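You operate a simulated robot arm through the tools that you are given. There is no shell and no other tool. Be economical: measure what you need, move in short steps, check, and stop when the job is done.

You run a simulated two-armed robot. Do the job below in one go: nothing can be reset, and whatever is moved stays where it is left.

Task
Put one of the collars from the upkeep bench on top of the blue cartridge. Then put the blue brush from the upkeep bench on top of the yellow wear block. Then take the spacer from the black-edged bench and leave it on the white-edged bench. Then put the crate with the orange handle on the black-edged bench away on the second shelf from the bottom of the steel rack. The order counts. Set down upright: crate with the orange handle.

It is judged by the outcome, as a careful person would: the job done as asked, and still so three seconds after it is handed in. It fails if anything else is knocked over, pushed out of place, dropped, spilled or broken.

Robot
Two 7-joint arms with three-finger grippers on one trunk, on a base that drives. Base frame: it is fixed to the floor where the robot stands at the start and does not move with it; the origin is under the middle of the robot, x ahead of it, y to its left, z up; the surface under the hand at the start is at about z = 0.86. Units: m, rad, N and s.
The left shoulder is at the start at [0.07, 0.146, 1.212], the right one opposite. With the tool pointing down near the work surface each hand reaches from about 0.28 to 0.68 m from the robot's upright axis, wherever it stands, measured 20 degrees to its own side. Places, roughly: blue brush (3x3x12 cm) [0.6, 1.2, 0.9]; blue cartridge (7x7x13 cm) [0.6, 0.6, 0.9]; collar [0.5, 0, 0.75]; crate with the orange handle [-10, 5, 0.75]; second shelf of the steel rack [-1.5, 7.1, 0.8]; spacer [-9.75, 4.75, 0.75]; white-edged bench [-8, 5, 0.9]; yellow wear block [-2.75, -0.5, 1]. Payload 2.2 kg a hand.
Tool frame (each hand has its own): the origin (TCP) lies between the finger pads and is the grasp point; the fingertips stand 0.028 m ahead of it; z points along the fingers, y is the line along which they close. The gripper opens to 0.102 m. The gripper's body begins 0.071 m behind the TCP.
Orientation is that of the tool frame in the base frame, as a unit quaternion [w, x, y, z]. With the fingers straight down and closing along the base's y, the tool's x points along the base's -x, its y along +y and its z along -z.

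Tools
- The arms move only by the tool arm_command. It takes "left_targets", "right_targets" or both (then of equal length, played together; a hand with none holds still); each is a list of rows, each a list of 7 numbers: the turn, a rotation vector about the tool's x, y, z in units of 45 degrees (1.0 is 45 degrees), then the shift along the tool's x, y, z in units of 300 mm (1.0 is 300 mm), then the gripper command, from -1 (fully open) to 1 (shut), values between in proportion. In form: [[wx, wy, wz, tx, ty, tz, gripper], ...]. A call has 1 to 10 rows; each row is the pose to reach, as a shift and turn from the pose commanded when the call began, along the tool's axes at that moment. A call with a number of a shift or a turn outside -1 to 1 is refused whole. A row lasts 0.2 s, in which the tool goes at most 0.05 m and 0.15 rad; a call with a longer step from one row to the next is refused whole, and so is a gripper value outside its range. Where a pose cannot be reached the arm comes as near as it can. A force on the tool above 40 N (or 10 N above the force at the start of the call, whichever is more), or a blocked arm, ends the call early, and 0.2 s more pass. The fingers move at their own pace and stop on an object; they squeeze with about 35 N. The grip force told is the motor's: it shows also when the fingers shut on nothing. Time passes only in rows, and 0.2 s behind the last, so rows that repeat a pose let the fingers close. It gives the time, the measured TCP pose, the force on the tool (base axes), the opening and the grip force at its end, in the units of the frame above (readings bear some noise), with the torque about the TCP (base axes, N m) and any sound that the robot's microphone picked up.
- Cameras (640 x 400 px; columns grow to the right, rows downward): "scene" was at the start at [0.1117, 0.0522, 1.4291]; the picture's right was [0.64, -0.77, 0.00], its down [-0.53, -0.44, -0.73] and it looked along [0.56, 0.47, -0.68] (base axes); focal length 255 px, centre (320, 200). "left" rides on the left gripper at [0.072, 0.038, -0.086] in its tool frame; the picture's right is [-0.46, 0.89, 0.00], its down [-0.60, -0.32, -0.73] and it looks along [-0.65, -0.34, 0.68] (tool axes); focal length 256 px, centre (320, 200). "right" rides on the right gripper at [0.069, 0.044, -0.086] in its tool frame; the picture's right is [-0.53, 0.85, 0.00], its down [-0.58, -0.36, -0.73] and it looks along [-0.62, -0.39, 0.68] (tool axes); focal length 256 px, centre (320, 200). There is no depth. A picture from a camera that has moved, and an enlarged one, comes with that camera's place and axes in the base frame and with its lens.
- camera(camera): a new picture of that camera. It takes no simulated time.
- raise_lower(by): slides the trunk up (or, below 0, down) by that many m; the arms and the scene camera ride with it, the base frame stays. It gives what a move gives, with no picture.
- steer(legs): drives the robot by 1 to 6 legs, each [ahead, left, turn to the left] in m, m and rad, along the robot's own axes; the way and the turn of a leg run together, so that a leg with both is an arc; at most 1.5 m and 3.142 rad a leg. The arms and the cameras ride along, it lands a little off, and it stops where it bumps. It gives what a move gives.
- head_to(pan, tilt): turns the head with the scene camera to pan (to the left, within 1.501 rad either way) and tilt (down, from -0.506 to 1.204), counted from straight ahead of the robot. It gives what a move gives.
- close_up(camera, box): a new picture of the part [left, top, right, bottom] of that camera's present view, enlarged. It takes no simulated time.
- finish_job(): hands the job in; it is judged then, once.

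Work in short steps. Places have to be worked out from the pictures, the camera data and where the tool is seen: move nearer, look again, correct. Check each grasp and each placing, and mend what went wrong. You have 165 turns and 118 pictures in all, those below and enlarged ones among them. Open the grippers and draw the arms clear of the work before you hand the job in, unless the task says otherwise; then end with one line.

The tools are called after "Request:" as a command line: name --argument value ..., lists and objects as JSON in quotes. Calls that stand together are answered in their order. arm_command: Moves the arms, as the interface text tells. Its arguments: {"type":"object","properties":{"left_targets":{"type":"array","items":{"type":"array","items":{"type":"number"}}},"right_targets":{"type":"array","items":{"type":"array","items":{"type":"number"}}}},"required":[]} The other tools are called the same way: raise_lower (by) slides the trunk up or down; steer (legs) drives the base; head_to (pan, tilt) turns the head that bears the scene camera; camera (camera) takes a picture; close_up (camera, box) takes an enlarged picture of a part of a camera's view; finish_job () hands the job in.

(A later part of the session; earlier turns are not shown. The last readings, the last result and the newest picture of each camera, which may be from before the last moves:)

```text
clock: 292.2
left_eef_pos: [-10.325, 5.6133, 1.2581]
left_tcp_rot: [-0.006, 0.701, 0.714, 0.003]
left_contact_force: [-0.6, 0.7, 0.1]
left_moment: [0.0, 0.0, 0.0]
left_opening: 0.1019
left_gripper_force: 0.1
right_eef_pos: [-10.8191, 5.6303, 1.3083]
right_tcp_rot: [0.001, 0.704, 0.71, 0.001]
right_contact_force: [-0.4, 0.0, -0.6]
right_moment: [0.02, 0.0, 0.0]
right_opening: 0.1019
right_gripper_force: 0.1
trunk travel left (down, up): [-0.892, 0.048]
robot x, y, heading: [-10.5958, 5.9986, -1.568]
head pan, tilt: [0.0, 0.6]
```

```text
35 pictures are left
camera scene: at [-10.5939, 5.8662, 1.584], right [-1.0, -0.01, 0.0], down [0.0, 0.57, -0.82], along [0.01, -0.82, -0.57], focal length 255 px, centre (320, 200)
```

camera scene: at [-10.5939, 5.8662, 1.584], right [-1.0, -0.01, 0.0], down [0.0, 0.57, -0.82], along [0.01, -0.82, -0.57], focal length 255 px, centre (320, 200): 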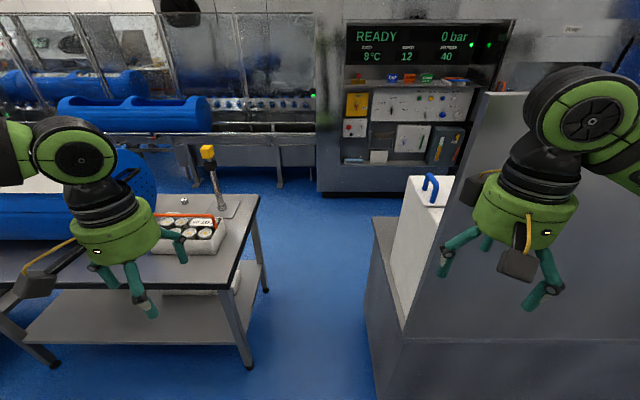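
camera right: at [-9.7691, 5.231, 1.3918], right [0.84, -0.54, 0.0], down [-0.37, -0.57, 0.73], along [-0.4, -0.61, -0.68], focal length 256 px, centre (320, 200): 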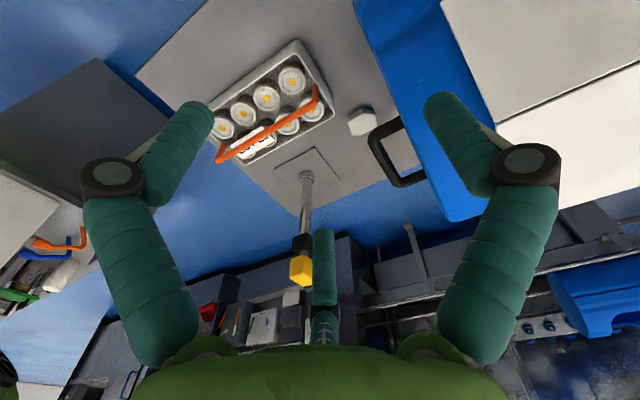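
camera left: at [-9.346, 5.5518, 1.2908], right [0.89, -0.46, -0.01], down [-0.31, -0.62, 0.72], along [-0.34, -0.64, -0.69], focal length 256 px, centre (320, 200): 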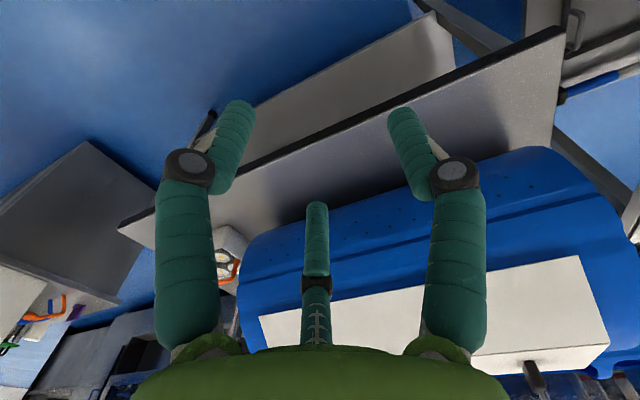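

The gap is about 0.69 m (x≈-10.20…-10.89). To pass it without turning behind the bench I'll go through in reverse, facing +y, with the west-side (left) arm stretched forward so its elbow tucks in. First I back off and turn round.

Request:
steer --legs '[[-0.35, 0, 0], [0, 0, 3.14]]'

Request:
raise_lower --by 0.045

Request:
arm_command --left_targets '[[0, 0, 0, 0, -0.1, -0.05, -1], [0, -0.19, 0, -0.05, -0.1, -0.1, -1], [0, -0.38, 0, -0.15, -0.1, -0.1, -1], [0, -0.57, 0, -0.3, -0.1, -0.1, -1], [0, -0.76, 0, -0.45, -0.1, -0.1, -1], [0, -0.95, 0, -0.6, -0.1, -0.1, -1], [0, -0.95, 0, -0.75, -0.1, -0.1, -1], [0, -0.95, 0, -0.9, -0.1, -0.1, -1], [0, -0.95, 0, -1.0, -0.1, -0.1, -1]]'

Request:
head_to --pan 1.3 --tilt 0.4

Request:
camera --camera "scene"

```text
clock: 301.8
left_eef_pos: [-10.8585, 6.7403, 1.26]
left_tcp_rot: [0.002, 0.712, -0.702, 0.006]
left_contact_force: [0.3, 0.2, -0.4]
left_moment: [-0.01, -0.01, 0.0]
left_opening: 0.102
left_gripper_force: 0.1
right_eef_pos: [-10.3667, 6.7226, 1.3086]
right_tcp_rot: [0.0, 0.709, -0.705, 0.0]
right_contact_force: [0.4, 0.6, 0.1]
right_moment: [-0.05, -0.02, -0.01]
right_opening: 0.1018
right_gripper_force: 0.0
trunk travel left (down, up): [-0.892, 0.048]
robot x, y, heading: [-10.5951, 6.3452, 1.575]
head pan, tilt: [0.0, 0.6]
```

```text
clock: 302.6
left_eef_pos: [-10.8609, 6.7397, 1.304]
left_tcp_rot: [0.003, 0.712, -0.702, 0.007]
left_contact_force: [0.0, 0.3, -0.2]
left_moment: [0.0, 0.01, 0.02]
left_opening: 0.1019
left_gripper_force: 0.1
right_eef_pos: [-10.3672, 6.7215, 1.3535]
right_tcp_rot: [0.0, 0.708, -0.706, -0.001]
right_contact_force: [0.0, 0.0, 0.3]
right_moment: [0.0, 0.0, -0.05]
right_opening: 0.102
right_gripper_force: 0.1
trunk travel left (down, up): [-0.937, 0.003]
robot x, y, heading: [-10.5937, 6.3463, 1.572]
head pan, tilt: [0.0, 0.6]
```

```text
clock: 304.6
left_eef_pos: [-10.8333, 7.0451, 1.3305]
left_tcp_rot: [-0.253, 0.666, -0.655, -0.253]
left_contact_force: [0.5, 0.4, 0.1]
left_moment: [-0.02, 0.01, -0.01]
left_opening: 0.1017
left_gripper_force: 0.1
right_eef_pos: [-10.3674, 6.723, 1.3524]
right_tcp_rot: [0.0, 0.708, -0.706, 0.0]
right_contact_force: [0.9, 0.7, 0.1]
right_moment: [-0.02, -0.01, -0.01]
right_opening: 0.1019
right_gripper_force: 0.1
trunk travel left (down, up): [-0.937, 0.003]
robot x, y, heading: [-10.594, 6.3472, 1.572]
head pan, tilt: [0.0, 0.6]
```

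```text
clock: 306.1
left_eef_pos: [-10.8312, 7.0427, 1.3321]
left_tcp_rot: [-0.254, 0.665, -0.656, -0.253]
left_contact_force: [0.2, 0.0, 0.1]
left_moment: [0.0, -0.05, 0.0]
left_opening: 0.1018
left_gripper_force: 0.1
right_eef_pos: [-10.3679, 6.7211, 1.3537]
right_tcp_rot: [0.0, 0.708, -0.706, -0.001]
right_contact_force: [-0.5, 0.2, -0.2]
right_moment: [0.02, 0.0, 0.02]
right_opening: 0.102
right_gripper_force: 0.0
trunk travel left (down, up): [-0.937, 0.003]
robot x, y, heading: [-10.5937, 6.3438, 1.57]
head pan, tilt: [1.3, 0.4]
```

```text
34 pictures are left
camera scene: at [-10.6862, 6.4211, 1.6472], right [0.27, 0.96, 0.0], down [0.38, -0.1, -0.92], along [-0.89, 0.24, -0.39], focal length 255 px, centre (320, 200)
```

scene: 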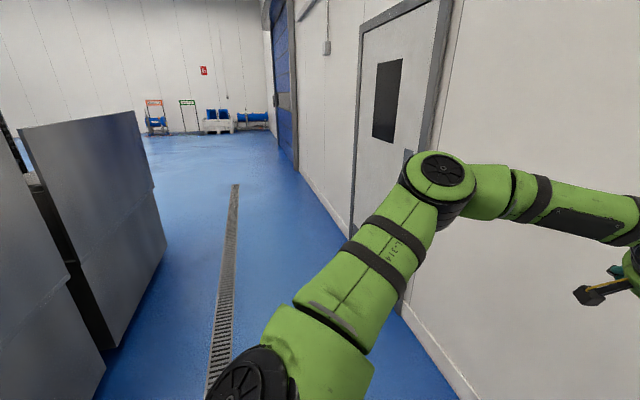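

The cabinet beside the gap turns out to be tall, and the elbows ride high and wide (~0.45 m out, z≈1.5), so the gap is no good. But that high elbow means the front approach leaves the forearm descending from the west, clear of crate and handle. I retract the left arm high, turn back and return to the front spot.

Request:
arm_command --left_targets '[[0, 0, 0, 0.1, 0, -0.12, -1], [0, 0, 0, 0.2, 0, -0.24, -1], [0, 0.19, 0, 0.3, 0, -0.36, -1], [0, 0.38, 0, 0.4, 0, -0.48, -1], [0, 0.57, 0, 0.5, 0, -0.58, -1], [0, 0.76, 0, 0.6, 0, -0.68, -1], [0, 0.95, 0, 0.7, 0, -0.78, -1], [0, 0.95, 0, 0.8, 0, -0.88, -1], [0, 0.95, 0, 0.85, 0, -0.95, -1]]'

Request:
steer --legs '[[0, 0, 3.14], [0, 0.95, 0], [0.84, 0, 0]]'

```text
clock: 308.1
left_eef_pos: [-10.8292, 6.6555, 1.3697]
left_tcp_rot: [0.002, 0.712, -0.702, 0.007]
left_contact_force: [0.3, -1.0, -0.7]
left_moment: [0.03, 0.0, 0.0]
left_opening: 0.1018
left_gripper_force: 0.0
right_eef_pos: [-10.3671, 6.7192, 1.3537]
right_tcp_rot: [0.0, 0.709, -0.706, 0.0]
right_contact_force: [0.1, -0.7, -0.6]
right_moment: [0.03, 0.03, 0.0]
right_opening: 0.1021
right_gripper_force: 0.1
trunk travel left (down, up): [-0.937, 0.003]
robot x, y, heading: [-10.5937, 6.3481, 1.577]
head pan, tilt: [1.3, 0.4]
```

```text
clock: 324.7
left_eef_pos: [-9.3847, 5.1932, 1.3704]
left_tcp_rot: [-0.006, 0.703, 0.712, 0.002]
left_contact_force: [-0.1, -1.4, 1.3]
left_moment: [-0.01, 0.0, -0.03]
left_opening: 0.1021
left_gripper_force: 0.0
right_eef_pos: [-9.847, 5.1294, 1.3546]
right_tcp_rot: [0.001, 0.706, 0.708, -0.001]
right_contact_force: [-0.4, -0.3, -0.2]
right_moment: [0.0, -0.03, -0.02]
right_opening: 0.1018
right_gripper_force: 0.0
trunk travel left (down, up): [-0.937, 0.003]
robot x, y, heading: [-9.6161, 5.5004, -1.568]
head pan, tilt: [1.3, 0.4]
```

Back in place. I bring the right hand over the spacer area with a 30° forward pitch and 20° yaw (hand coming from the west), at safe height.

Request:
arm_command --right_targets '[[-0.023, -0.132, -0.087, -0.1, -0.01, 0, -1], [-0.046, -0.264, -0.174, -0.22, -0.02, 0, -1], [-0.07, -0.396, -0.26, -0.35, -0.03, 0, -1], [-0.093, -0.528, -0.347, -0.5, -0.04, 0.0, -1], [-0.116, -0.66, -0.434, -0.65, -0.057, 0.05, -1], [-0.116, -0.66, -0.434, -0.8, -0.057, 0.1, -1], [-0.116, -0.66, -0.434, -0.93, -0.057, 0.15, -1], [-0.116, -0.66, -0.434, -1.0, -0.057, 0.2, -1]]'

Request:
head_to --pan -0.5 --tilt 0.7

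Request:
camera --camera "scene"

Request:
camera --camera "right"

```text
clock: 326.5
left_eef_pos: [-9.384, 5.1912, 1.3692]
left_tcp_rot: [-0.007, 0.703, 0.711, 0.003]
left_contact_force: [0.5, -0.6, -0.5]
left_moment: [-0.02, 0.02, 0.01]
left_opening: 0.102
left_gripper_force: 0.0
right_eef_pos: [-9.862, 4.8275, 1.29]
right_tcp_rot: [0.213, 0.553, 0.791, -0.149]
right_contact_force: [0.5, -0.1, -0.6]
right_moment: [-0.01, 0.0, 0.01]
right_opening: 0.1019
right_gripper_force: 0.1
trunk travel left (down, up): [-0.937, 0.003]
robot x, y, heading: [-9.6172, 5.5002, -1.572]
head pan, tilt: [1.3, 0.4]
```

```text
clock: 328.3
left_eef_pos: [-9.3833, 5.1911, 1.3704]
left_tcp_rot: [-0.006, 0.703, 0.711, 0.003]
left_contact_force: [-0.2, -0.4, -0.3]
left_moment: [0.0, 0.01, -0.02]
left_opening: 0.1019
left_gripper_force: 0.0
right_eef_pos: [-9.8614, 4.8285, 1.291]
right_tcp_rot: [0.212, 0.553, 0.792, -0.148]
right_contact_force: [1.2, -0.3, 0.2]
right_moment: [-0.03, 0.0, -0.03]
right_opening: 0.1021
right_gripper_force: 0.1
trunk travel left (down, up): [-0.937, 0.003]
robot x, y, heading: [-9.6175, 5.5029, -1.568]
head pan, tilt: [-0.499, 0.7]
```

```text
33 pictures are left
camera scene: at [-9.6599, 5.3765, 1.6204], right [-0.88, 0.48, 0.0], down [0.31, 0.57, -0.77], along [-0.37, -0.67, -0.64], focal length 255 px, centre (320, 200)
```

scene: 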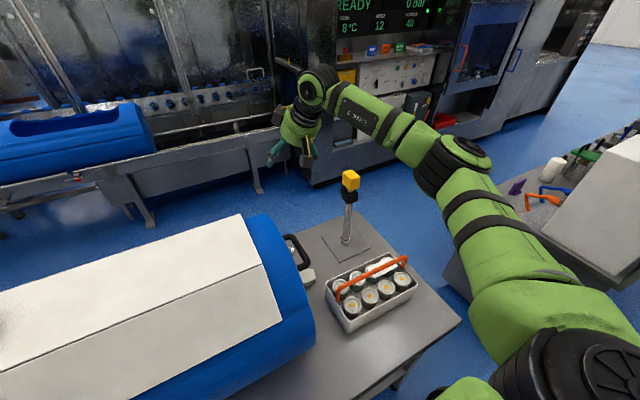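

```text
32 pictures are left
camera right: at [-9.8556, 4.939, 1.3301], right [0.95, -0.14, 0.27], down [-0.3, -0.25, 0.92], along [-0.07, -0.96, -0.28], focal length 256 px, centre (320, 200)
```

right: 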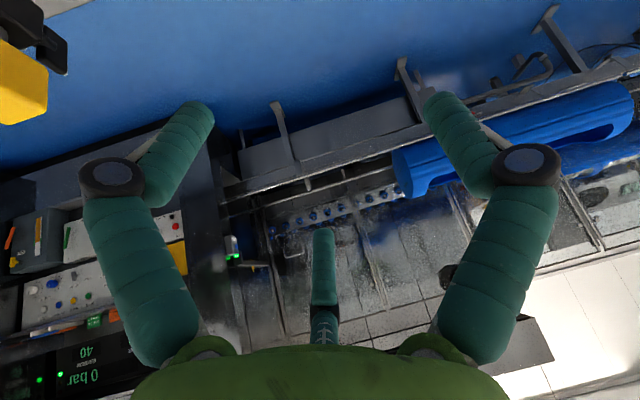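

Tool axis is as intended (30° forward, coming from the west). The wrist camera sits behind the hand, so I descend a bit beyond the spacer (y≈4.70) to keep it clear of the roll's handle.

Request:
arm_command --right_targets '[[0, 0, 0, -0.085, -0.074, 0.1, -1], [0, 0, 0, -0.17, -0.147, 0.2, -1], [0, 0, 0, -0.257, -0.221, 0.306, -1], [0, 0, 0, -0.18, -0.221, 0.44, -1], [0, 0, 0, -0.103, -0.221, 0.57, -1], [0, 0, 0, -0.026, -0.221, 0.7, -1], [0, 0, 0, 0.05, -0.221, 0.835, -1], [0, 0, 0, 0.127, -0.221, 0.97, -1]]'

Request:
camera --camera "scene"

```text
clock: 330.1
left_eef_pos: [-9.3856, 5.1926, 1.3716]
left_tcp_rot: [-0.005, 0.703, 0.711, 0.003]
left_contact_force: [0.4, -0.1, -0.5]
left_moment: [0.0, -0.01, 0.01]
left_opening: 0.102
left_gripper_force: 0.0
right_eef_pos: [-9.8294, 4.8072, 1.0859]
right_tcp_rot: [0.211, 0.554, 0.792, -0.147]
right_contact_force: [-2.3, 1.2, -1.0]
right_moment: [-0.11, -0.14, 0.1]
right_opening: 0.102
right_gripper_force: 0.0
right hand out of reach, approached as far as the arm can: row 1, 2, 3, 4, 5, 6, 7, 8
trunk travel left (down, up): [-0.937, 0.003]
robot x, y, heading: [-9.6178, 5.5033, -1.567]
head pan, tilt: [-0.499, 0.7]
```

```text
31 pictures are left
camera scene: at [-9.6629, 5.3786, 1.6205], right [-0.88, 0.48, 0.0], down [0.31, 0.56, -0.77], along [-0.36, -0.67, -0.64], focal length 255 px, centre (320, 200)
```

scene: 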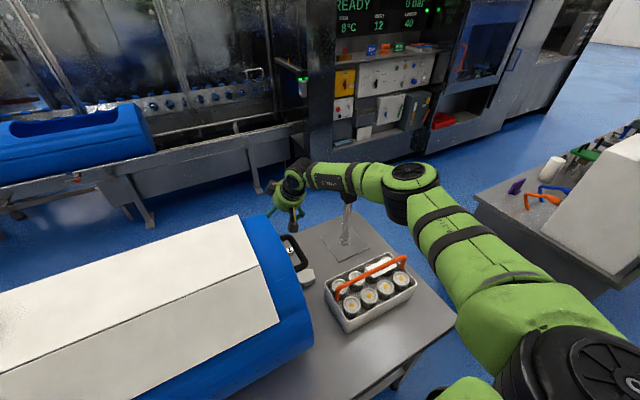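

Reach ran out and the forearm is close to the lamp post; I back straight up at once and check the post.

Request:
arm_command --right_targets '[[0, 0, 0, -0.05, -0.015, -0.16, -1], [0, 0, 0, -0.11, -0.03, -0.32, -1], [0, 0, 0, -0.165, -0.045, -0.48, -1], [0, 0, 0, -0.22, -0.06, -0.64, -1]]'

Request:
close_up --camera "scene" --box '[230, 110, 450, 330]'

```text
refused: row 1 steps farther than a row can; nothing moved
```

```text
1.82 times, centred on (340, 220) of scene
camera zoom: at [-9.6629, 5.3786, 1.6205], right [-0.88, 0.48, 0.0], down [0.31, 0.56, -0.77], along [-0.36, -0.67, -0.64], focal length 463 px, centre (284, 164)
```

zoom: 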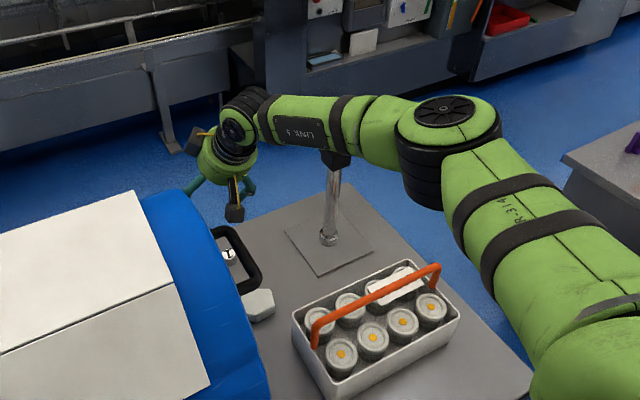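

Request:
arm_command --right_targets '[[0, 0, 0, -0.04, -0.01, -0.12, -1], [0, 0, 0, -0.08, -0.02, -0.24, -1], [0, 0, 0, -0.12, -0.03, -0.36, -1], [0, 0, 0, -0.16, -0.04, -0.48, -1], [0, 0, 0, -0.2, -0.05, -0.6, -1], [0, 0, 0, -0.22, -0.06, -0.68, -1]]'

Request:
close_up --camera "scene" --box '[230, 110, 450, 330]'

```text
clock: 331.5
left_eef_pos: [-9.3827, 5.1921, 1.3703]
left_tcp_rot: [-0.006, 0.703, 0.712, 0.002]
left_contact_force: [0.0, -0.5, 1.0]
left_moment: [0.0, 0.01, -0.01]
left_opening: 0.1019
left_gripper_force: 0.2
right_eef_pos: [-9.8637, 4.8396, 1.302]
right_tcp_rot: [0.212, 0.553, 0.792, -0.149]
right_contact_force: [-0.4, 0.7, 0.1]
right_moment: [0.0, 0.01, 0.0]
right_opening: 0.1019
right_gripper_force: 0.0
trunk travel left (down, up): [-0.937, 0.003]
robot x, y, heading: [-9.6148, 5.5037, -1.57]
head pan, tilt: [-0.499, 0.7]
```

```text
1.82 times, centred on (340, 220) of scene
camera zoom: at [-9.6605, 5.3773, 1.6204], right [-0.88, 0.48, 0.0], down [0.31, 0.57, -0.77], along [-0.37, -0.67, -0.64], focal length 463 px, centre (284, 164)
```

zoom: 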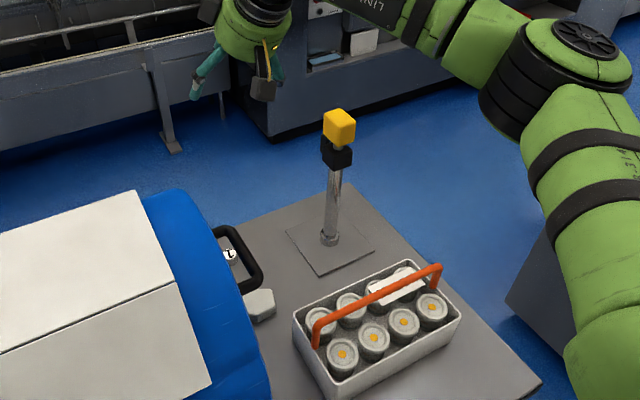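

The post and everything else are undisturbed. The base seems round with ~0.28 m radius, so I can strafe through the gap facing +x, with both elbows riding high over the bench. I retract the right hand first, then back off.

Request:
arm_command --right_targets '[[0, 0, 0, 0.09, 0.077, -0.097, -1], [0, 0, 0, 0.18, 0.155, -0.194, -1], [0.02, 0.13, 0.087, 0.277, 0.232, -0.291, -1], [0.046, 0.264, 0.174, 0.37, 0.31, -0.388, -1], [0.07, 0.396, 0.26, 0.462, 0.388, -0.486, -1], [0.093, 0.528, 0.347, 0.555, 0.465, -0.583, -1], [0.116, 0.66, 0.434, 0.647, 0.543, -0.68, -1], [0.116, 0.66, 0.434, 0.647, 0.543, -0.68, -1]]'

Request:
steer --legs '[[-0.85, 0, 0], [0, -0.92, 0], [0, 0, 1.57]]'

Request:
head_to --pan -1.3 --tilt 0.6

Request:
camera --camera "scene"

```text
clock: 333.3
left_eef_pos: [-9.3842, 5.1902, 1.3708]
left_tcp_rot: [-0.006, 0.703, 0.711, 0.002]
left_contact_force: [-0.2, 0.3, 0.2]
left_moment: [-0.01, 0.0, -0.03]
left_opening: 0.1018
left_gripper_force: 0.1
right_eef_pos: [-9.8035, 5.1443, 1.3845]
right_tcp_rot: [-0.001, 0.707, 0.707, 0.001]
right_contact_force: [-0.3, -0.1, 0.2]
right_moment: [-0.02, 0.03, -0.01]
right_opening: 0.1022
right_gripper_force: 0.0
trunk travel left (down, up): [-0.937, 0.003]
robot x, y, heading: [-9.6174, 5.504, -1.567]
head pan, tilt: [-0.499, 0.7]
```

```text
clock: 346.2
left_eef_pos: [-10.237, 6.6097, 1.3701]
left_tcp_rot: [-0.006, -0.005, 1.0, -0.003]
left_contact_force: [-0.2, -0.2, 1.3]
left_moment: [-0.02, 0.01, 0.02]
left_opening: 0.1019
left_gripper_force: 0.0
right_eef_pos: [-10.1898, 6.1889, 1.3854]
right_tcp_rot: [0.0, 0.0, 1.0, 0.001]
right_contact_force: [0.0, -0.2, -0.2]
right_moment: [-0.01, 0.02, -0.01]
right_opening: 0.1018
right_gripper_force: 0.1
trunk travel left (down, up): [-0.937, 0.003]
robot x, y, heading: [-10.5511, 6.3748, -0.003]
head pan, tilt: [-0.499, 0.7]
```

```text
clock: 347.4
left_eef_pos: [-10.2381, 6.6091, 1.3705]
left_tcp_rot: [-0.006, -0.005, 1.0, -0.003]
left_contact_force: [0.4, -0.5, -0.9]
left_moment: [-0.03, -0.01, 0.0]
left_opening: 0.1018
left_gripper_force: 0.0
right_eef_pos: [-10.1901, 6.1898, 1.3849]
right_tcp_rot: [0.0, 0.001, 1.0, 0.0]
right_contact_force: [0.4, -0.2, 0.4]
right_moment: [-0.05, 0.04, 0.02]
right_opening: 0.1023
right_gripper_force: 0.0
trunk travel left (down, up): [-0.937, 0.003]
robot x, y, heading: [-10.5514, 6.3749, 0.002]
head pan, tilt: [-1.3, 0.6]
```

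```text
28 pictures are left
camera scene: at [-10.4773, 6.2902, 1.629], right [-0.96, -0.27, 0.0], down [-0.15, 0.54, -0.83], along [0.22, -0.8, -0.56], focal length 255 px, centre (320, 200)
```

scene: 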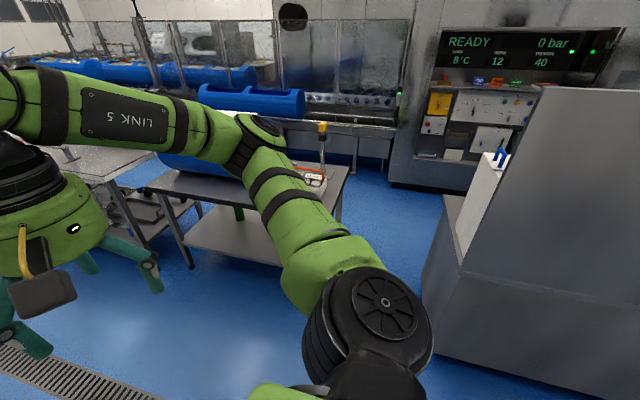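

Robot is at x=-10.551, centred on the gap. I strafe right to just before it, check the pose, then pass through.

Request:
steer --legs '[[0, -0.7, 0]]'

```text
clock: 351.3
left_eef_pos: [-10.237, 5.8891, 1.3699]
left_tcp_rot: [-0.006, -0.008, 1.0, -0.004]
left_contact_force: [0.1, 0.9, -0.2]
left_moment: [0.01, 0.01, 0.0]
left_opening: 0.102
left_gripper_force: 0.0
right_eef_pos: [-10.1891, 5.47, 1.3863]
right_tcp_rot: [0.0, -0.002, 1.0, 0.001]
right_contact_force: [-0.1, 0.1, 0.0]
right_moment: [-0.04, -0.01, 0.01]
right_opening: 0.102
right_gripper_force: 0.1
trunk travel left (down, up): [-0.937, 0.003]
robot x, y, heading: [-10.5446, 5.6519, -0.002]
head pan, tilt: [-1.3, 0.6]
```

Straight and centred (x=-10.545). I go through the gap in two legs to y≈4.3.

Request:
steer --legs '[[0, -0.7, 0], [0, -0.6, 0]]'

Request:
camera --camera "scene"

```text
clock: 358.1
left_eef_pos: [-10.2381, 4.5936, 1.3691]
left_tcp_rot: [-0.007, -0.005, 1.0, -0.003]
left_contact_force: [-0.5, 0.7, -0.4]
left_moment: [-0.06, 0.01, -0.02]
left_opening: 0.1021
left_gripper_force: 0.0
right_eef_pos: [-10.1902, 4.1741, 1.3841]
right_tcp_rot: [0.0, -0.001, 1.0, -0.001]
right_contact_force: [0.6, 0.6, -0.3]
right_moment: [-0.01, 0.0, 0.0]
right_opening: 0.1022
right_gripper_force: 0.1
trunk travel left (down, up): [-0.937, 0.003]
robot x, y, heading: [-10.5499, 4.3597, -0.002]
head pan, tilt: [-1.3, 0.6]
```

```text
27 pictures are left
camera scene: at [-10.4772, 4.2746, 1.6291], right [-0.96, -0.27, 0.0], down [-0.15, 0.54, -0.83], along [0.22, -0.8, -0.56], focal length 255 px, centre (320, 200)
```

scene: 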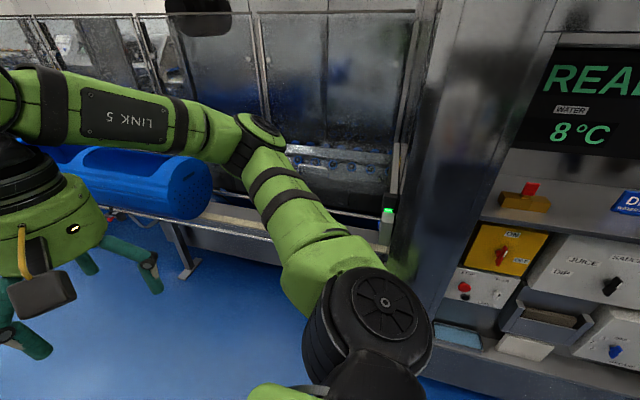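

Through cleanly. I move 0.1 m further from the bench, drive ahead 0.5 m behind it, and turn left to face it.

Request:
steer --legs '[[0, -0.12, 0], [0.5, 0, 0], [0, 0, 1.57]]'

Request:
head_to --pan -0.1 --tilt 0.75

Request:
camera --camera "scene"

```text
clock: 365.7
left_eef_pos: [-10.275, 4.5521, 1.3703]
left_tcp_rot: [0.002, 0.71, -0.704, 0.006]
left_contact_force: [0.0, 0.1, -0.4]
left_moment: [0.02, 0.03, 0.01]
left_opening: 0.1022
left_gripper_force: 0.0
right_eef_pos: [-9.8539, 4.5971, 1.3854]
right_tcp_rot: [0.0, -0.707, 0.708, 0.0]
right_contact_force: [0.7, 0.2, 0.6]
right_moment: [-0.03, -0.01, 0.02]
right_opening: 0.1019
right_gripper_force: 0.1
trunk travel left (down, up): [-0.937, 0.003]
robot x, y, heading: [-10.0403, 4.24, 1.568]
head pan, tilt: [-1.3, 0.6]
```

```text
clock: 367.1
left_eef_pos: [-10.2761, 4.551, 1.3691]
left_tcp_rot: [0.002, 0.71, -0.704, 0.006]
left_contact_force: [0.5, -0.9, 0.0]
left_moment: [-0.01, 0.01, -0.02]
left_opening: 0.1018
left_gripper_force: 0.0
right_eef_pos: [-9.8543, 4.5973, 1.3849]
right_tcp_rot: [0.0, -0.707, 0.708, 0.0]
right_contact_force: [0.2, 0.0, 0.1]
right_moment: [0.0, -0.01, 0.0]
right_opening: 0.1022
right_gripper_force: 0.0
trunk travel left (down, up): [-0.937, 0.003]
robot x, y, heading: [-10.0436, 4.2405, 1.572]
head pan, tilt: [-0.099, 0.75]
```

```text
26 pictures are left
camera scene: at [-10.0353, 4.3712, 1.6161], right [0.99, -0.1, 0.0], down [-0.07, -0.68, -0.73], along [0.07, 0.73, -0.68], focal length 255 px, centre (320, 200)
```

scene: 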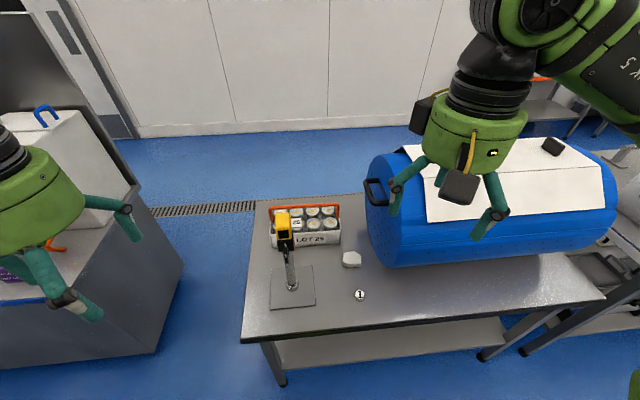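

The spacer is plainly visible at about (-9.87,4.755) with nothing in front of it from this side. I shift and turn the base slightly right so that the right elbow stays clear of the blue roll.

Request:
steer --legs '[[0, 0.145, 0], [0.11, 0, 0], [0, 0, -0.35]]'

Request:
camera --camera "right"

```text
clock: 370.4
left_eef_pos: [-10.2897, 4.7232, 1.3699]
left_tcp_rot: [-0.004, -0.575, 0.818, -0.006]
left_contact_force: [-0.5, 0.1, -0.2]
left_moment: [0.01, 0.0, -0.01]
left_opening: 0.102
left_gripper_force: 0.1
right_eef_pos: [-9.8794, 4.6198, 1.3848]
right_tcp_rot: [0.001, -0.57, 0.821, -0.001]
right_contact_force: [-0.9, 0.2, 0.0]
right_moment: [-0.03, -0.03, 0.0]
right_opening: 0.1019
right_gripper_force: 0.0
trunk travel left (down, up): [-0.937, 0.003]
robot x, y, heading: [-10.1825, 4.3472, 1.212]
head pan, tilt: [-0.099, 0.75]
```

```text
25 pictures are left
camera right: at [-9.9444, 4.569, 1.4704], right [-0.61, 0.8, 0.0], down [0.54, 0.41, 0.73], along [0.58, 0.44, -0.68], focal length 256 px, centre (320, 200)
```

right: 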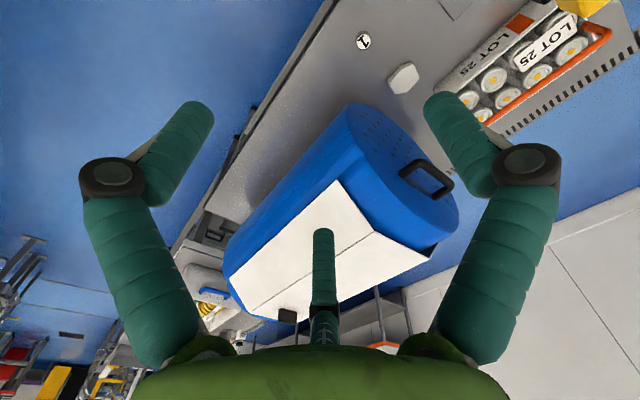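

Spacer at (-9.866,4.752) from this view too. I bring the right hand above it.

Request:
arm_command --right_targets '[[0, 0, 0, -0.1, 0.025, 0.08, -0.5], [0, 0, 0, -0.2, 0.05, 0.16, -0.5], [0, 0, 0, -0.3, 0.08, 0.24, -0.5], [0, 0, 0, -0.4, 0.1, 0.33, -0.5], [0, 0, 0, -0.428, 0.111, 0.333, -0.5]]'

Request:
raise_lower --by -0.2

Request:
camera --camera "right"

```text
clock: 371.6
left_eef_pos: [-10.2901, 4.7227, 1.3688]
left_tcp_rot: [-0.004, -0.575, 0.818, -0.006]
left_contact_force: [0.2, 0.7, 0.1]
left_moment: [0.01, 0.02, 0.0]
left_opening: 0.1019
left_gripper_force: 0.1
right_eef_pos: [-9.8665, 4.7541, 1.2847]
right_tcp_rot: [0.0, -0.571, 0.821, 0.0]
right_contact_force: [0.0, -0.3, -0.2]
right_moment: [-0.01, -0.01, 0.06]
right_opening: 0.0765
right_gripper_force: 0.0
trunk travel left (down, up): [-0.937, 0.003]
robot x, y, heading: [-10.1806, 4.3475, 1.213]
head pan, tilt: [-0.099, 0.75]
```

```text
clock: 373.7
left_eef_pos: [-10.2882, 4.7228, 1.1697]
left_tcp_rot: [-0.004, -0.575, 0.818, -0.005]
left_contact_force: [0.6, -0.3, -0.6]
left_moment: [0.02, 0.01, -0.02]
left_opening: 0.102
left_gripper_force: 0.1
right_eef_pos: [-9.8656, 4.7519, 1.0857]
right_tcp_rot: [0.0, -0.571, 0.821, 0.0]
right_contact_force: [-0.4, 0.2, 0.1]
right_moment: [0.01, 0.03, 0.0]
right_opening: 0.0767
right_gripper_force: 0.0
trunk travel left (down, up): [-0.737, 0.203]
robot x, y, heading: [-10.1774, 4.351, 1.214]
head pan, tilt: [-0.099, 0.75]
```

```text
24 pictures are left
camera right: at [-9.9302, 4.7015, 1.1711], right [-0.61, 0.8, 0.0], down [0.54, 0.41, 0.73], along [0.58, 0.44, -0.68], focal length 256 px, centre (320, 200)
```

right: 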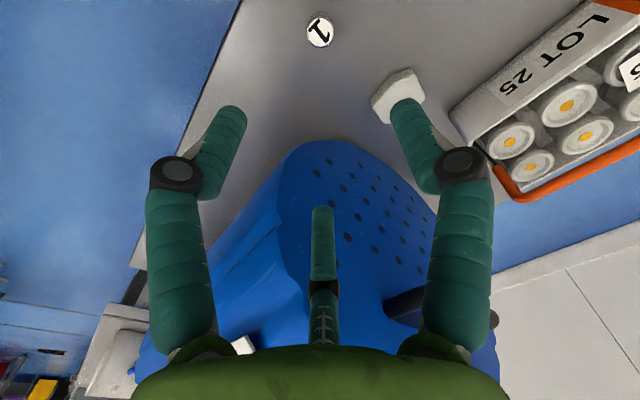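

Well centred (spacer ≈32 mm wide). I lower the trunk 0.2 m more and look again.

Request:
raise_lower --by -0.2

Request:
camera --camera "right"

```text
clock: 375.9
left_eef_pos: [-10.2893, 4.7222, 0.9696]
left_tcp_rot: [-0.004, -0.574, 0.818, -0.006]
left_contact_force: [0.7, -0.6, -0.8]
left_moment: [0.01, -0.01, -0.01]
left_opening: 0.1022
left_gripper_force: 0.0
right_eef_pos: [-9.8649, 4.7514, 0.8855]
right_tcp_rot: [-0.001, -0.571, 0.821, 0.002]
right_contact_force: [-0.1, -1.1, 0.1]
right_moment: [0.01, -0.01, 0.0]
right_opening: 0.0763
right_gripper_force: 0.0
trunk travel left (down, up): [-0.537, 0.403]
robot x, y, heading: [-10.1778, 4.3468, 1.213]
head pan, tilt: [-0.099, 0.75]
```

```text
23 pictures are left
camera right: at [-9.9302, 4.7015, 0.9711], right [-0.61, 0.8, 0.0], down [0.54, 0.41, 0.73], along [0.58, 0.44, -0.68], focal length 256 px, centre (320, 200)
```

right: 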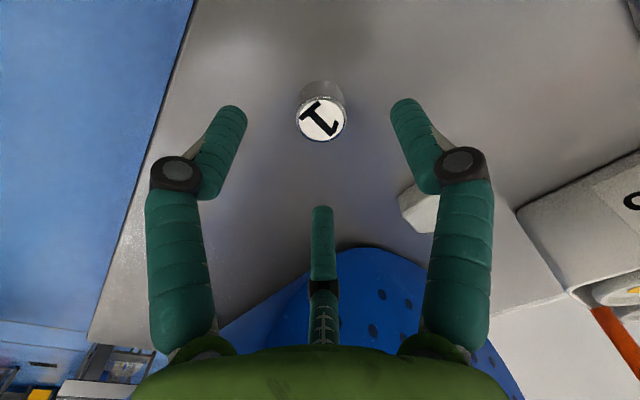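

Spacer top ≈0.832, bench ≈0.797. I descend 53 mm to z≈0.832 and close.

Request:
arm_command --right_targets '[[0, 0, 0, 0, 0, 0.08, -0.5], [0, 0, 0, 0, 0, 0.14, -0.5], [0, 0, 0, 0, 0, 0.177, -0.5], [0, 0, 0, 0, 0, 0.177, -0.5], [0, 0, 0, 0, 0, 0.177, 0.2], [0, 0, 0, 0, 0, 0.177, 0.6], [0, 0, 0, 0, 0, 0.177, 1], [0, 0, 0, 0, 0, 0.177, 1]]'

Request:
camera --camera "right"

```text
clock: 377.7
left_eef_pos: [-10.2882, 4.7231, 0.9696]
left_tcp_rot: [-0.003, -0.575, 0.818, -0.006]
left_contact_force: [0.0, -0.2, 0.6]
left_moment: [0.0, 0.03, -0.01]
left_opening: 0.1018
left_gripper_force: 0.0
right_eef_pos: [-9.864, 4.7531, 0.8334]
right_tcp_rot: [0.0, -0.57, 0.821, 0.001]
right_contact_force: [-0.2, 0.5, 0.8]
right_moment: [0.04, -0.02, -0.02]
right_opening: 0.0318
right_gripper_force: 34.5
trunk travel left (down, up): [-0.537, 0.403]
robot x, y, heading: [-10.1797, 4.3458, 1.208]
head pan, tilt: [-0.099, 0.75]
```

```text
22 pictures are left
camera right: at [-9.9287, 4.7032, 0.9185], right [-0.61, 0.8, 0.0], down [0.54, 0.41, 0.73], along [0.58, 0.44, -0.68], focal length 256 px, centre (320, 200)
```

right: 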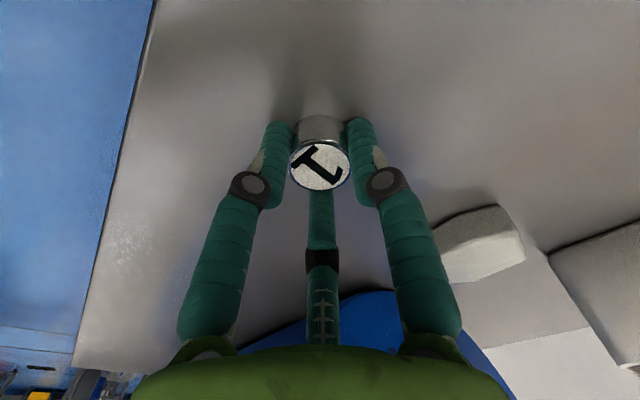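

The spacer is gripped (31.8 mm). I lift with the trunk, draw the hand back, and turn to heading 0 for the way back through the gap.

Request:
raise_lower --by 0.4

Request:
arm_command --right_targets '[[0, 0, 0, 0.1, -0.02, -0.08, 1], [0, 0, 0, 0.2, -0.05, -0.16, 1], [0, 0, 0, 0.3, -0.08, -0.24, 1], [0, 0, 0, 0.42, -0.11, -0.32, 1], [0, 0, 0, 0.42, -0.11, -0.45, 1]]'

Request:
steer --legs '[[0, 0, -1.212], [0, -0.11, 0], [-0.365, 0, 0]]'

Request:
camera --camera "right"

```text
clock: 381.5
left_eef_pos: [-10.288, 4.7229, 1.3701]
left_tcp_rot: [-0.005, -0.576, 0.818, -0.006]
left_contact_force: [-0.2, -0.2, -0.4]
left_moment: [-0.02, 0.0, 0.03]
left_opening: 0.1022
left_gripper_force: 0.1
right_eef_pos: [-9.864, 4.7541, 1.2328]
right_tcp_rot: [-0.001, -0.57, 0.821, 0.001]
right_contact_force: [0.4, -0.7, -1.1]
right_moment: [0.02, 0.03, -0.01]
right_opening: 0.0318
right_gripper_force: 34.9
trunk travel left (down, up): [-0.937, 0.003]
robot x, y, heading: [-10.1775, 4.3513, 1.211]
head pan, tilt: [-0.099, 0.75]
```

```text
clock: 382.7
left_eef_pos: [-10.2897, 4.7225, 1.3718]
left_tcp_rot: [-0.003, -0.575, 0.818, -0.006]
left_contact_force: [0.8, -0.4, -1.5]
left_moment: [0.02, -0.01, 0.02]
left_opening: 0.1018
left_gripper_force: 0.0
right_eef_pos: [-9.8773, 4.6197, 1.3661]
right_tcp_rot: [0.0, -0.57, 0.822, 0.001]
right_contact_force: [-0.4, -0.4, -2.2]
right_moment: [-0.01, -0.01, 0.01]
right_opening: 0.0319
right_gripper_force: 34.9
trunk travel left (down, up): [-0.937, 0.003]
robot x, y, heading: [-10.182, 4.3483, 1.211]
head pan, tilt: [-0.099, 0.75]
```

```text
clock: 388.8
left_eef_pos: [-10.2263, 4.4726, 1.3697]
left_tcp_rot: [-0.007, -0.016, 1.0, -0.004]
left_contact_force: [-0.1, 0.5, 0.1]
left_moment: [0.01, 0.08, 0.04]
left_opening: 0.1018
left_gripper_force: 0.0
right_eef_pos: [-10.1687, 4.0538, 1.3649]
right_tcp_rot: [-0.002, -0.01, 1.0, 0.0]
right_contact_force: [0.2, -0.4, -1.1]
right_moment: [0.0, 0.06, 0.0]
right_opening: 0.0321
right_gripper_force: 34.6
trunk travel left (down, up): [-0.937, 0.003]
robot x, y, heading: [-10.5416, 4.2298, 0.02]
head pan, tilt: [-0.099, 0.75]
```

```text
21 pictures are left
camera right: at [-10.2385, 4.094, 1.4497], right [0.52, 0.86, 0.0], down [0.59, -0.35, 0.73], along [0.62, -0.38, -0.68], focal length 256 px, centre (320, 200)
```

right: 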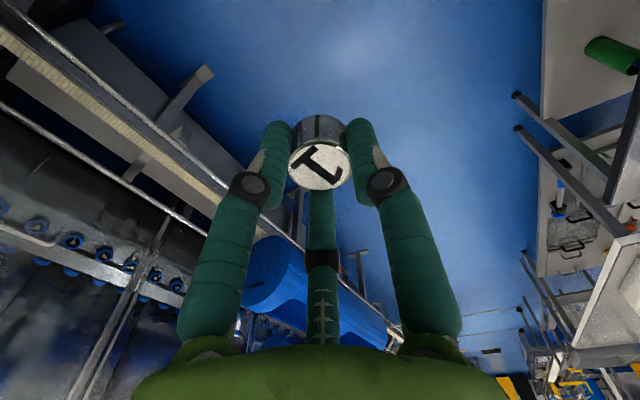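

Spacer held. I straighten and strafe left back through the gap to the corridor, then drive east to the white-edged bench and face it.

Request:
steer --legs '[[0, 0.15, -0.02], [0, 1.2, 0], [0, 0.75, 0]]'

Request:
steer --legs '[[1.0, 0, 0], [1.0, 0, 0], [0, 0, -1.57]]'

Request:
head_to --pan -0.2 --tilt 0.7

Request:
camera --camera "scene"

```text
clock: 399.6
left_eef_pos: [-10.2822, 6.5812, 1.3691]
left_tcp_rot: [-0.006, -0.032, 0.999, -0.002]
left_contact_force: [-0.1, 0.6, 0.3]
left_moment: [0.0, 0.0, 0.01]
left_opening: 0.102
left_gripper_force: 0.0
right_eef_pos: [-10.2128, 6.1619, 1.3652]
right_tcp_rot: [0.0, -0.025, 1.0, 0.001]
right_contact_force: [0.1, -0.7, -1.4]
right_moment: [0.0, 0.01, -0.02]
right_opening: 0.0318
right_gripper_force: 35.0
trunk travel left (down, up): [-0.937, 0.003]
robot x, y, heading: [-10.5797, 6.3336, 0.052]
head pan, tilt: [-0.099, 0.75]
```

```text
clock: 413.4
left_eef_pos: [-8.3472, 6.1525, 1.3698]
left_tcp_rot: [-0.007, 0.686, 0.727, 0.003]
left_contact_force: [-0.1, -0.4, -0.7]
left_moment: [0.0, -0.03, 0.0]
left_opening: 0.102
left_gripper_force: 0.0
right_eef_pos: [-8.7666, 6.0838, 1.3649]
right_tcp_rot: [0.0, 0.69, 0.724, 0.0]
right_contact_force: [-0.6, 0.9, -1.5]
right_moment: [0.02, 0.0, 0.01]
right_opening: 0.0318
right_gripper_force: 35.2
trunk travel left (down, up): [-0.937, 0.003]
robot x, y, heading: [-8.5986, 6.4528, -1.525]
head pan, tilt: [-0.099, 0.75]
```

```text
clock: 414.1
left_eef_pos: [-8.3492, 6.1516, 1.3701]
left_tcp_rot: [-0.006, 0.687, 0.727, 0.003]
left_contact_force: [0.3, -0.5, 0.5]
left_moment: [-0.02, -0.05, -0.02]
left_opening: 0.1021
left_gripper_force: 0.1
right_eef_pos: [-8.7676, 6.083, 1.365]
right_tcp_rot: [0.0, 0.691, 0.723, 0.0]
right_contact_force: [-0.5, 0.7, -1.8]
right_moment: [0.02, -0.02, 0.0]
right_opening: 0.0319
right_gripper_force: 34.6
trunk travel left (down, up): [-0.937, 0.003]
robot x, y, heading: [-8.5967, 6.4517, -1.526]
head pan, tilt: [-0.201, 0.7]
```

```text
20 pictures are left
camera scene: at [-8.6094, 6.3185, 1.6203], right [-0.99, 0.15, 0.0], down [0.1, 0.64, -0.76], along [-0.12, -0.76, -0.64], focal length 255 px, centre (320, 200)
```

scene: 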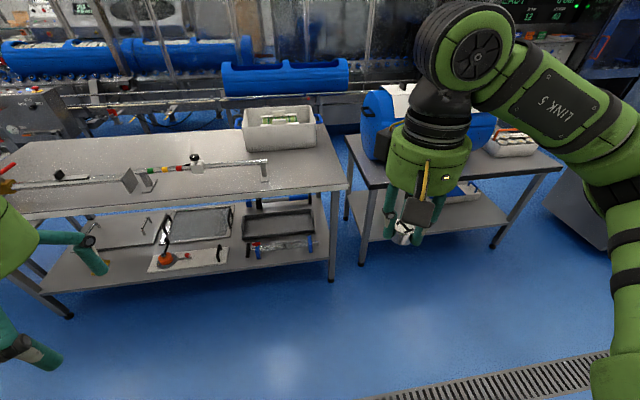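

Free spot on the white-edged bench at about (-8.72,5.20), well away from the fixture, crate and edges. I drive up to it.

Request:
steer --legs '[[0.73, 0.03, -0.045]]'

Request:
camera --camera "right"

```text
clock: 417.9
left_eef_pos: [-8.3161, 5.447, 1.3702]
left_tcp_rot: [-0.006, 0.703, 0.711, 0.002]
left_contact_force: [0.5, 1.2, 0.0]
left_moment: [-0.06, 0.0, 0.03]
left_opening: 0.102
left_gripper_force: 0.0
right_eef_pos: [-8.737, 5.3974, 1.3663]
right_tcp_rot: [0.001, 0.706, 0.708, 0.0]
right_contact_force: [0.3, 0.4, -1.0]
right_moment: [-0.01, -0.03, 0.01]
right_opening: 0.0317
right_gripper_force: 34.8
trunk travel left (down, up): [-0.937, 0.003]
robot x, y, heading: [-8.5472, 5.7593, -1.569]
head pan, tilt: [-0.201, 0.7]
```

```text
19 pictures are left
camera right: at [-8.6935, 5.4655, 1.4509], right [0.85, -0.53, 0.0], down [-0.36, -0.58, 0.73], along [-0.39, -0.62, -0.68], focal length 256 px, centre (320, 200)
```

right: 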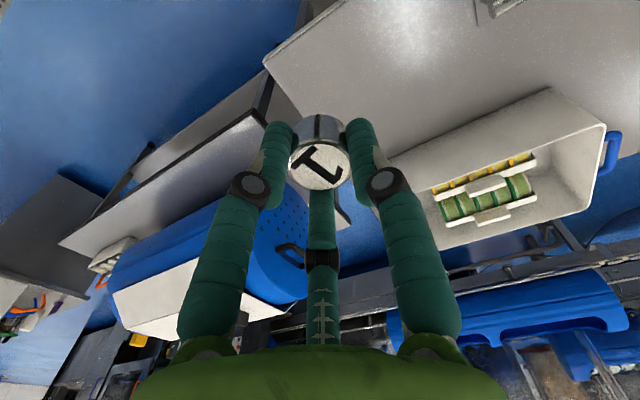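

I extend the hand to about (-8.73,5.25) and lower with the trunk by 0.25 m, then check height.

Request:
arm_command --right_targets '[[0, 0, 0, -0.12, 0, 0.07, 1], [0, 0, 0, -0.24, 0, 0.15, 1], [0, 0, 0, -0.36, 0.01, 0.22, 1], [0, 0, 0, -0.49, 0.02, 0.3, 1], [0, 0, 0, -0.49, 0.02, 0.3, 1]]'

Request:
raise_lower --by -0.27

Request:
camera --camera "right"

```text
clock: 419.1
left_eef_pos: [-8.3166, 5.4456, 1.3702]
left_tcp_rot: [-0.005, 0.703, 0.712, 0.002]
left_contact_force: [0.3, -1.2, -0.1]
left_moment: [-0.01, -0.02, 0.0]
left_opening: 0.1019
left_gripper_force: 0.0
right_eef_pos: [-8.7265, 5.249, 1.2746]
right_tcp_rot: [0.0, 0.706, 0.708, 0.0]
right_contact_force: [0.4, -0.1, -2.1]
right_moment: [-0.04, -0.01, -0.02]
right_opening: 0.0319
right_gripper_force: 35.1
trunk travel left (down, up): [-0.937, 0.003]
robot x, y, heading: [-8.5495, 5.7568, -1.569]
head pan, tilt: [-0.201, 0.7]
```

```text
clock: 421.8
left_eef_pos: [-8.3158, 5.4457, 1.1012]
left_tcp_rot: [-0.006, 0.703, 0.711, 0.003]
left_contact_force: [0.6, 0.4, 0.2]
left_moment: [0.0, 0.03, 0.0]
left_opening: 0.1019
left_gripper_force: 0.1
right_eef_pos: [-8.7251, 5.2496, 1.0043]
right_tcp_rot: [0.001, 0.707, 0.708, 0.001]
right_contact_force: [-0.1, -0.5, -2.2]
right_moment: [-0.01, 0.0, 0.0]
right_opening: 0.0317
right_gripper_force: 35.4
trunk travel left (down, up): [-0.667, 0.273]
robot x, y, heading: [-8.5514, 5.7595, -1.57]
head pan, tilt: [-0.201, 0.7]
```

```text
18 pictures are left
camera right: at [-8.6823, 5.3178, 1.0903], right [0.85, -0.53, 0.0], down [-0.36, -0.58, 0.73], along [-0.39, -0.62, -0.68], focal length 256 px, centre (320, 200)
```

right: 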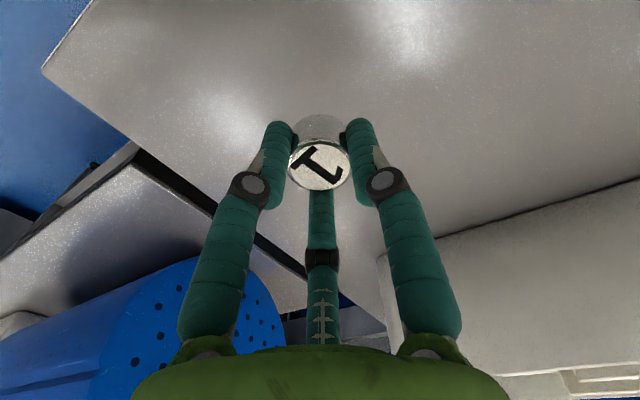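

Bench ≈0.90 and the area below is clear. I creep down with the arm.

Request:
arm_command --right_targets '[[0, 0, 0, 0, 0, 0.06, 1], [0, 0, 0, 0, 0, 0.12, 1], [0, 0, 0, 0, 0, 0.17, 1], [0, 0, 0, 0, 0, 0.19, 1], [0, 0, 0, 0, 0, 0.2, 1]]'

Request:
arm_command --right_targets '[[0, 0, 0, 0, 0, 0.008, 1], [0, 0, 0, 0, 0, 0.016, 1]]'

```text
clock: 423.0
left_eef_pos: [-8.3165, 5.4457, 1.0999]
left_tcp_rot: [-0.007, 0.702, 0.712, 0.004]
left_contact_force: [0.4, -0.3, 0.1]
left_moment: [0.01, -0.02, 0.03]
left_opening: 0.1019
left_gripper_force: 0.0
right_eef_pos: [-8.7258, 5.25, 0.9453]
right_tcp_rot: [0.001, 0.707, 0.708, 0.001]
right_contact_force: [0.0, 0.4, -2.2]
right_moment: [-0.01, 0.02, -0.01]
right_opening: 0.0318
right_gripper_force: 34.5
trunk travel left (down, up): [-0.667, 0.273]
robot x, y, heading: [-8.5457, 5.7582, -1.565]
head pan, tilt: [-0.201, 0.7]
```

```text
clock: 423.6
left_eef_pos: [-8.3165, 5.4451, 1.0979]
left_tcp_rot: [-0.007, 0.703, 0.711, 0.002]
left_contact_force: [0.0, -0.2, 0.8]
left_moment: [-0.02, 0.0, -0.02]
left_opening: 0.1022
left_gripper_force: 0.0
right_eef_pos: [-8.7261, 5.2501, 0.9397]
right_tcp_rot: [0.0, 0.706, 0.708, 0.001]
right_contact_force: [0.4, 0.5, -1.9]
right_moment: [-0.02, 0.0, -0.03]
right_opening: 0.0317
right_gripper_force: 35.4
trunk travel left (down, up): [-0.667, 0.273]
robot x, y, heading: [-8.5461, 5.756, -1.573]
head pan, tilt: [-0.201, 0.7]
```

Request:
arm_command --right_targets '[[0, 0, 0, 0, 0, 0.008, 1], [0, 0, 0, 0, 0, 0.016, 1]]'

```text
clock: 424.2
left_eef_pos: [-8.3166, 5.4455, 1.0999]
left_tcp_rot: [-0.007, 0.703, 0.711, 0.003]
left_contact_force: [-0.2, -0.1, -0.4]
left_moment: [-0.01, -0.03, -0.02]
left_opening: 0.1022
left_gripper_force: 0.1
right_eef_pos: [-8.7256, 5.2494, 0.9351]
right_tcp_rot: [0.001, 0.707, 0.707, 0.001]
right_contact_force: [-0.5, -0.9, -2.3]
right_moment: [0.0, -0.02, 0.02]
right_opening: 0.0322
right_gripper_force: 35.1
trunk travel left (down, up): [-0.667, 0.273]
robot x, y, heading: [-8.546, 5.7574, -1.575]
head pan, tilt: [-0.201, 0.7]
```

No contact yet; I continue in 1.5 mm steps.

Request:
arm_command --right_targets '[[0, 0, 0, 0, 0, 0.006, 1], [0, 0, 0, 0, 0, 0.012, 1]]'

Request:
close_up --camera "right" --box '[250, 60, 390, 200]'

```text
clock: 424.8
left_eef_pos: [-8.3157, 5.446, 1.1005]
left_tcp_rot: [-0.007, 0.703, 0.711, 0.002]
left_contact_force: [0.8, 0.0, 0.1]
left_moment: [0.01, 0.01, 0.0]
left_opening: 0.102
left_gripper_force: 0.1
right_eef_pos: [-8.7252, 5.2494, 0.9339]
right_tcp_rot: [0.002, 0.706, 0.708, -0.001]
right_contact_force: [-0.1, -0.5, 7.2]
right_moment: [0.08, 0.05, -0.01]
right_opening: 0.032
right_gripper_force: 35.3
trunk travel left (down, up): [-0.667, 0.273]
robot x, y, heading: [-8.5489, 5.7543, -1.566]
head pan, tilt: [-0.201, 0.7]
```

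```text
2.86 times, centred on (320, 130) of right
camera zoom: at [-8.6818, 5.3176, 1.0183], right [0.85, -0.53, 0.0], down [-0.36, -0.57, 0.73], along [-0.39, -0.62, -0.68], focal length 731 px, centre (320, 400)
```

zoom: 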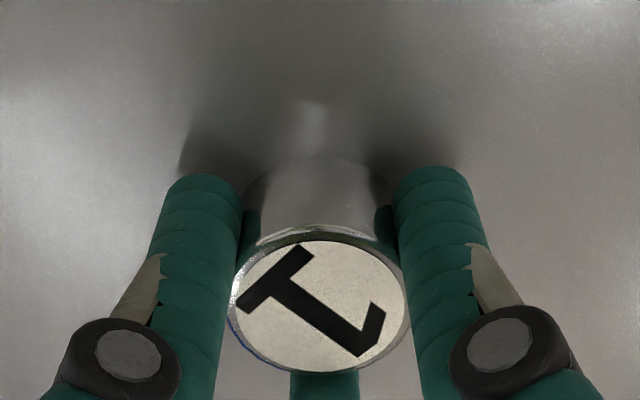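

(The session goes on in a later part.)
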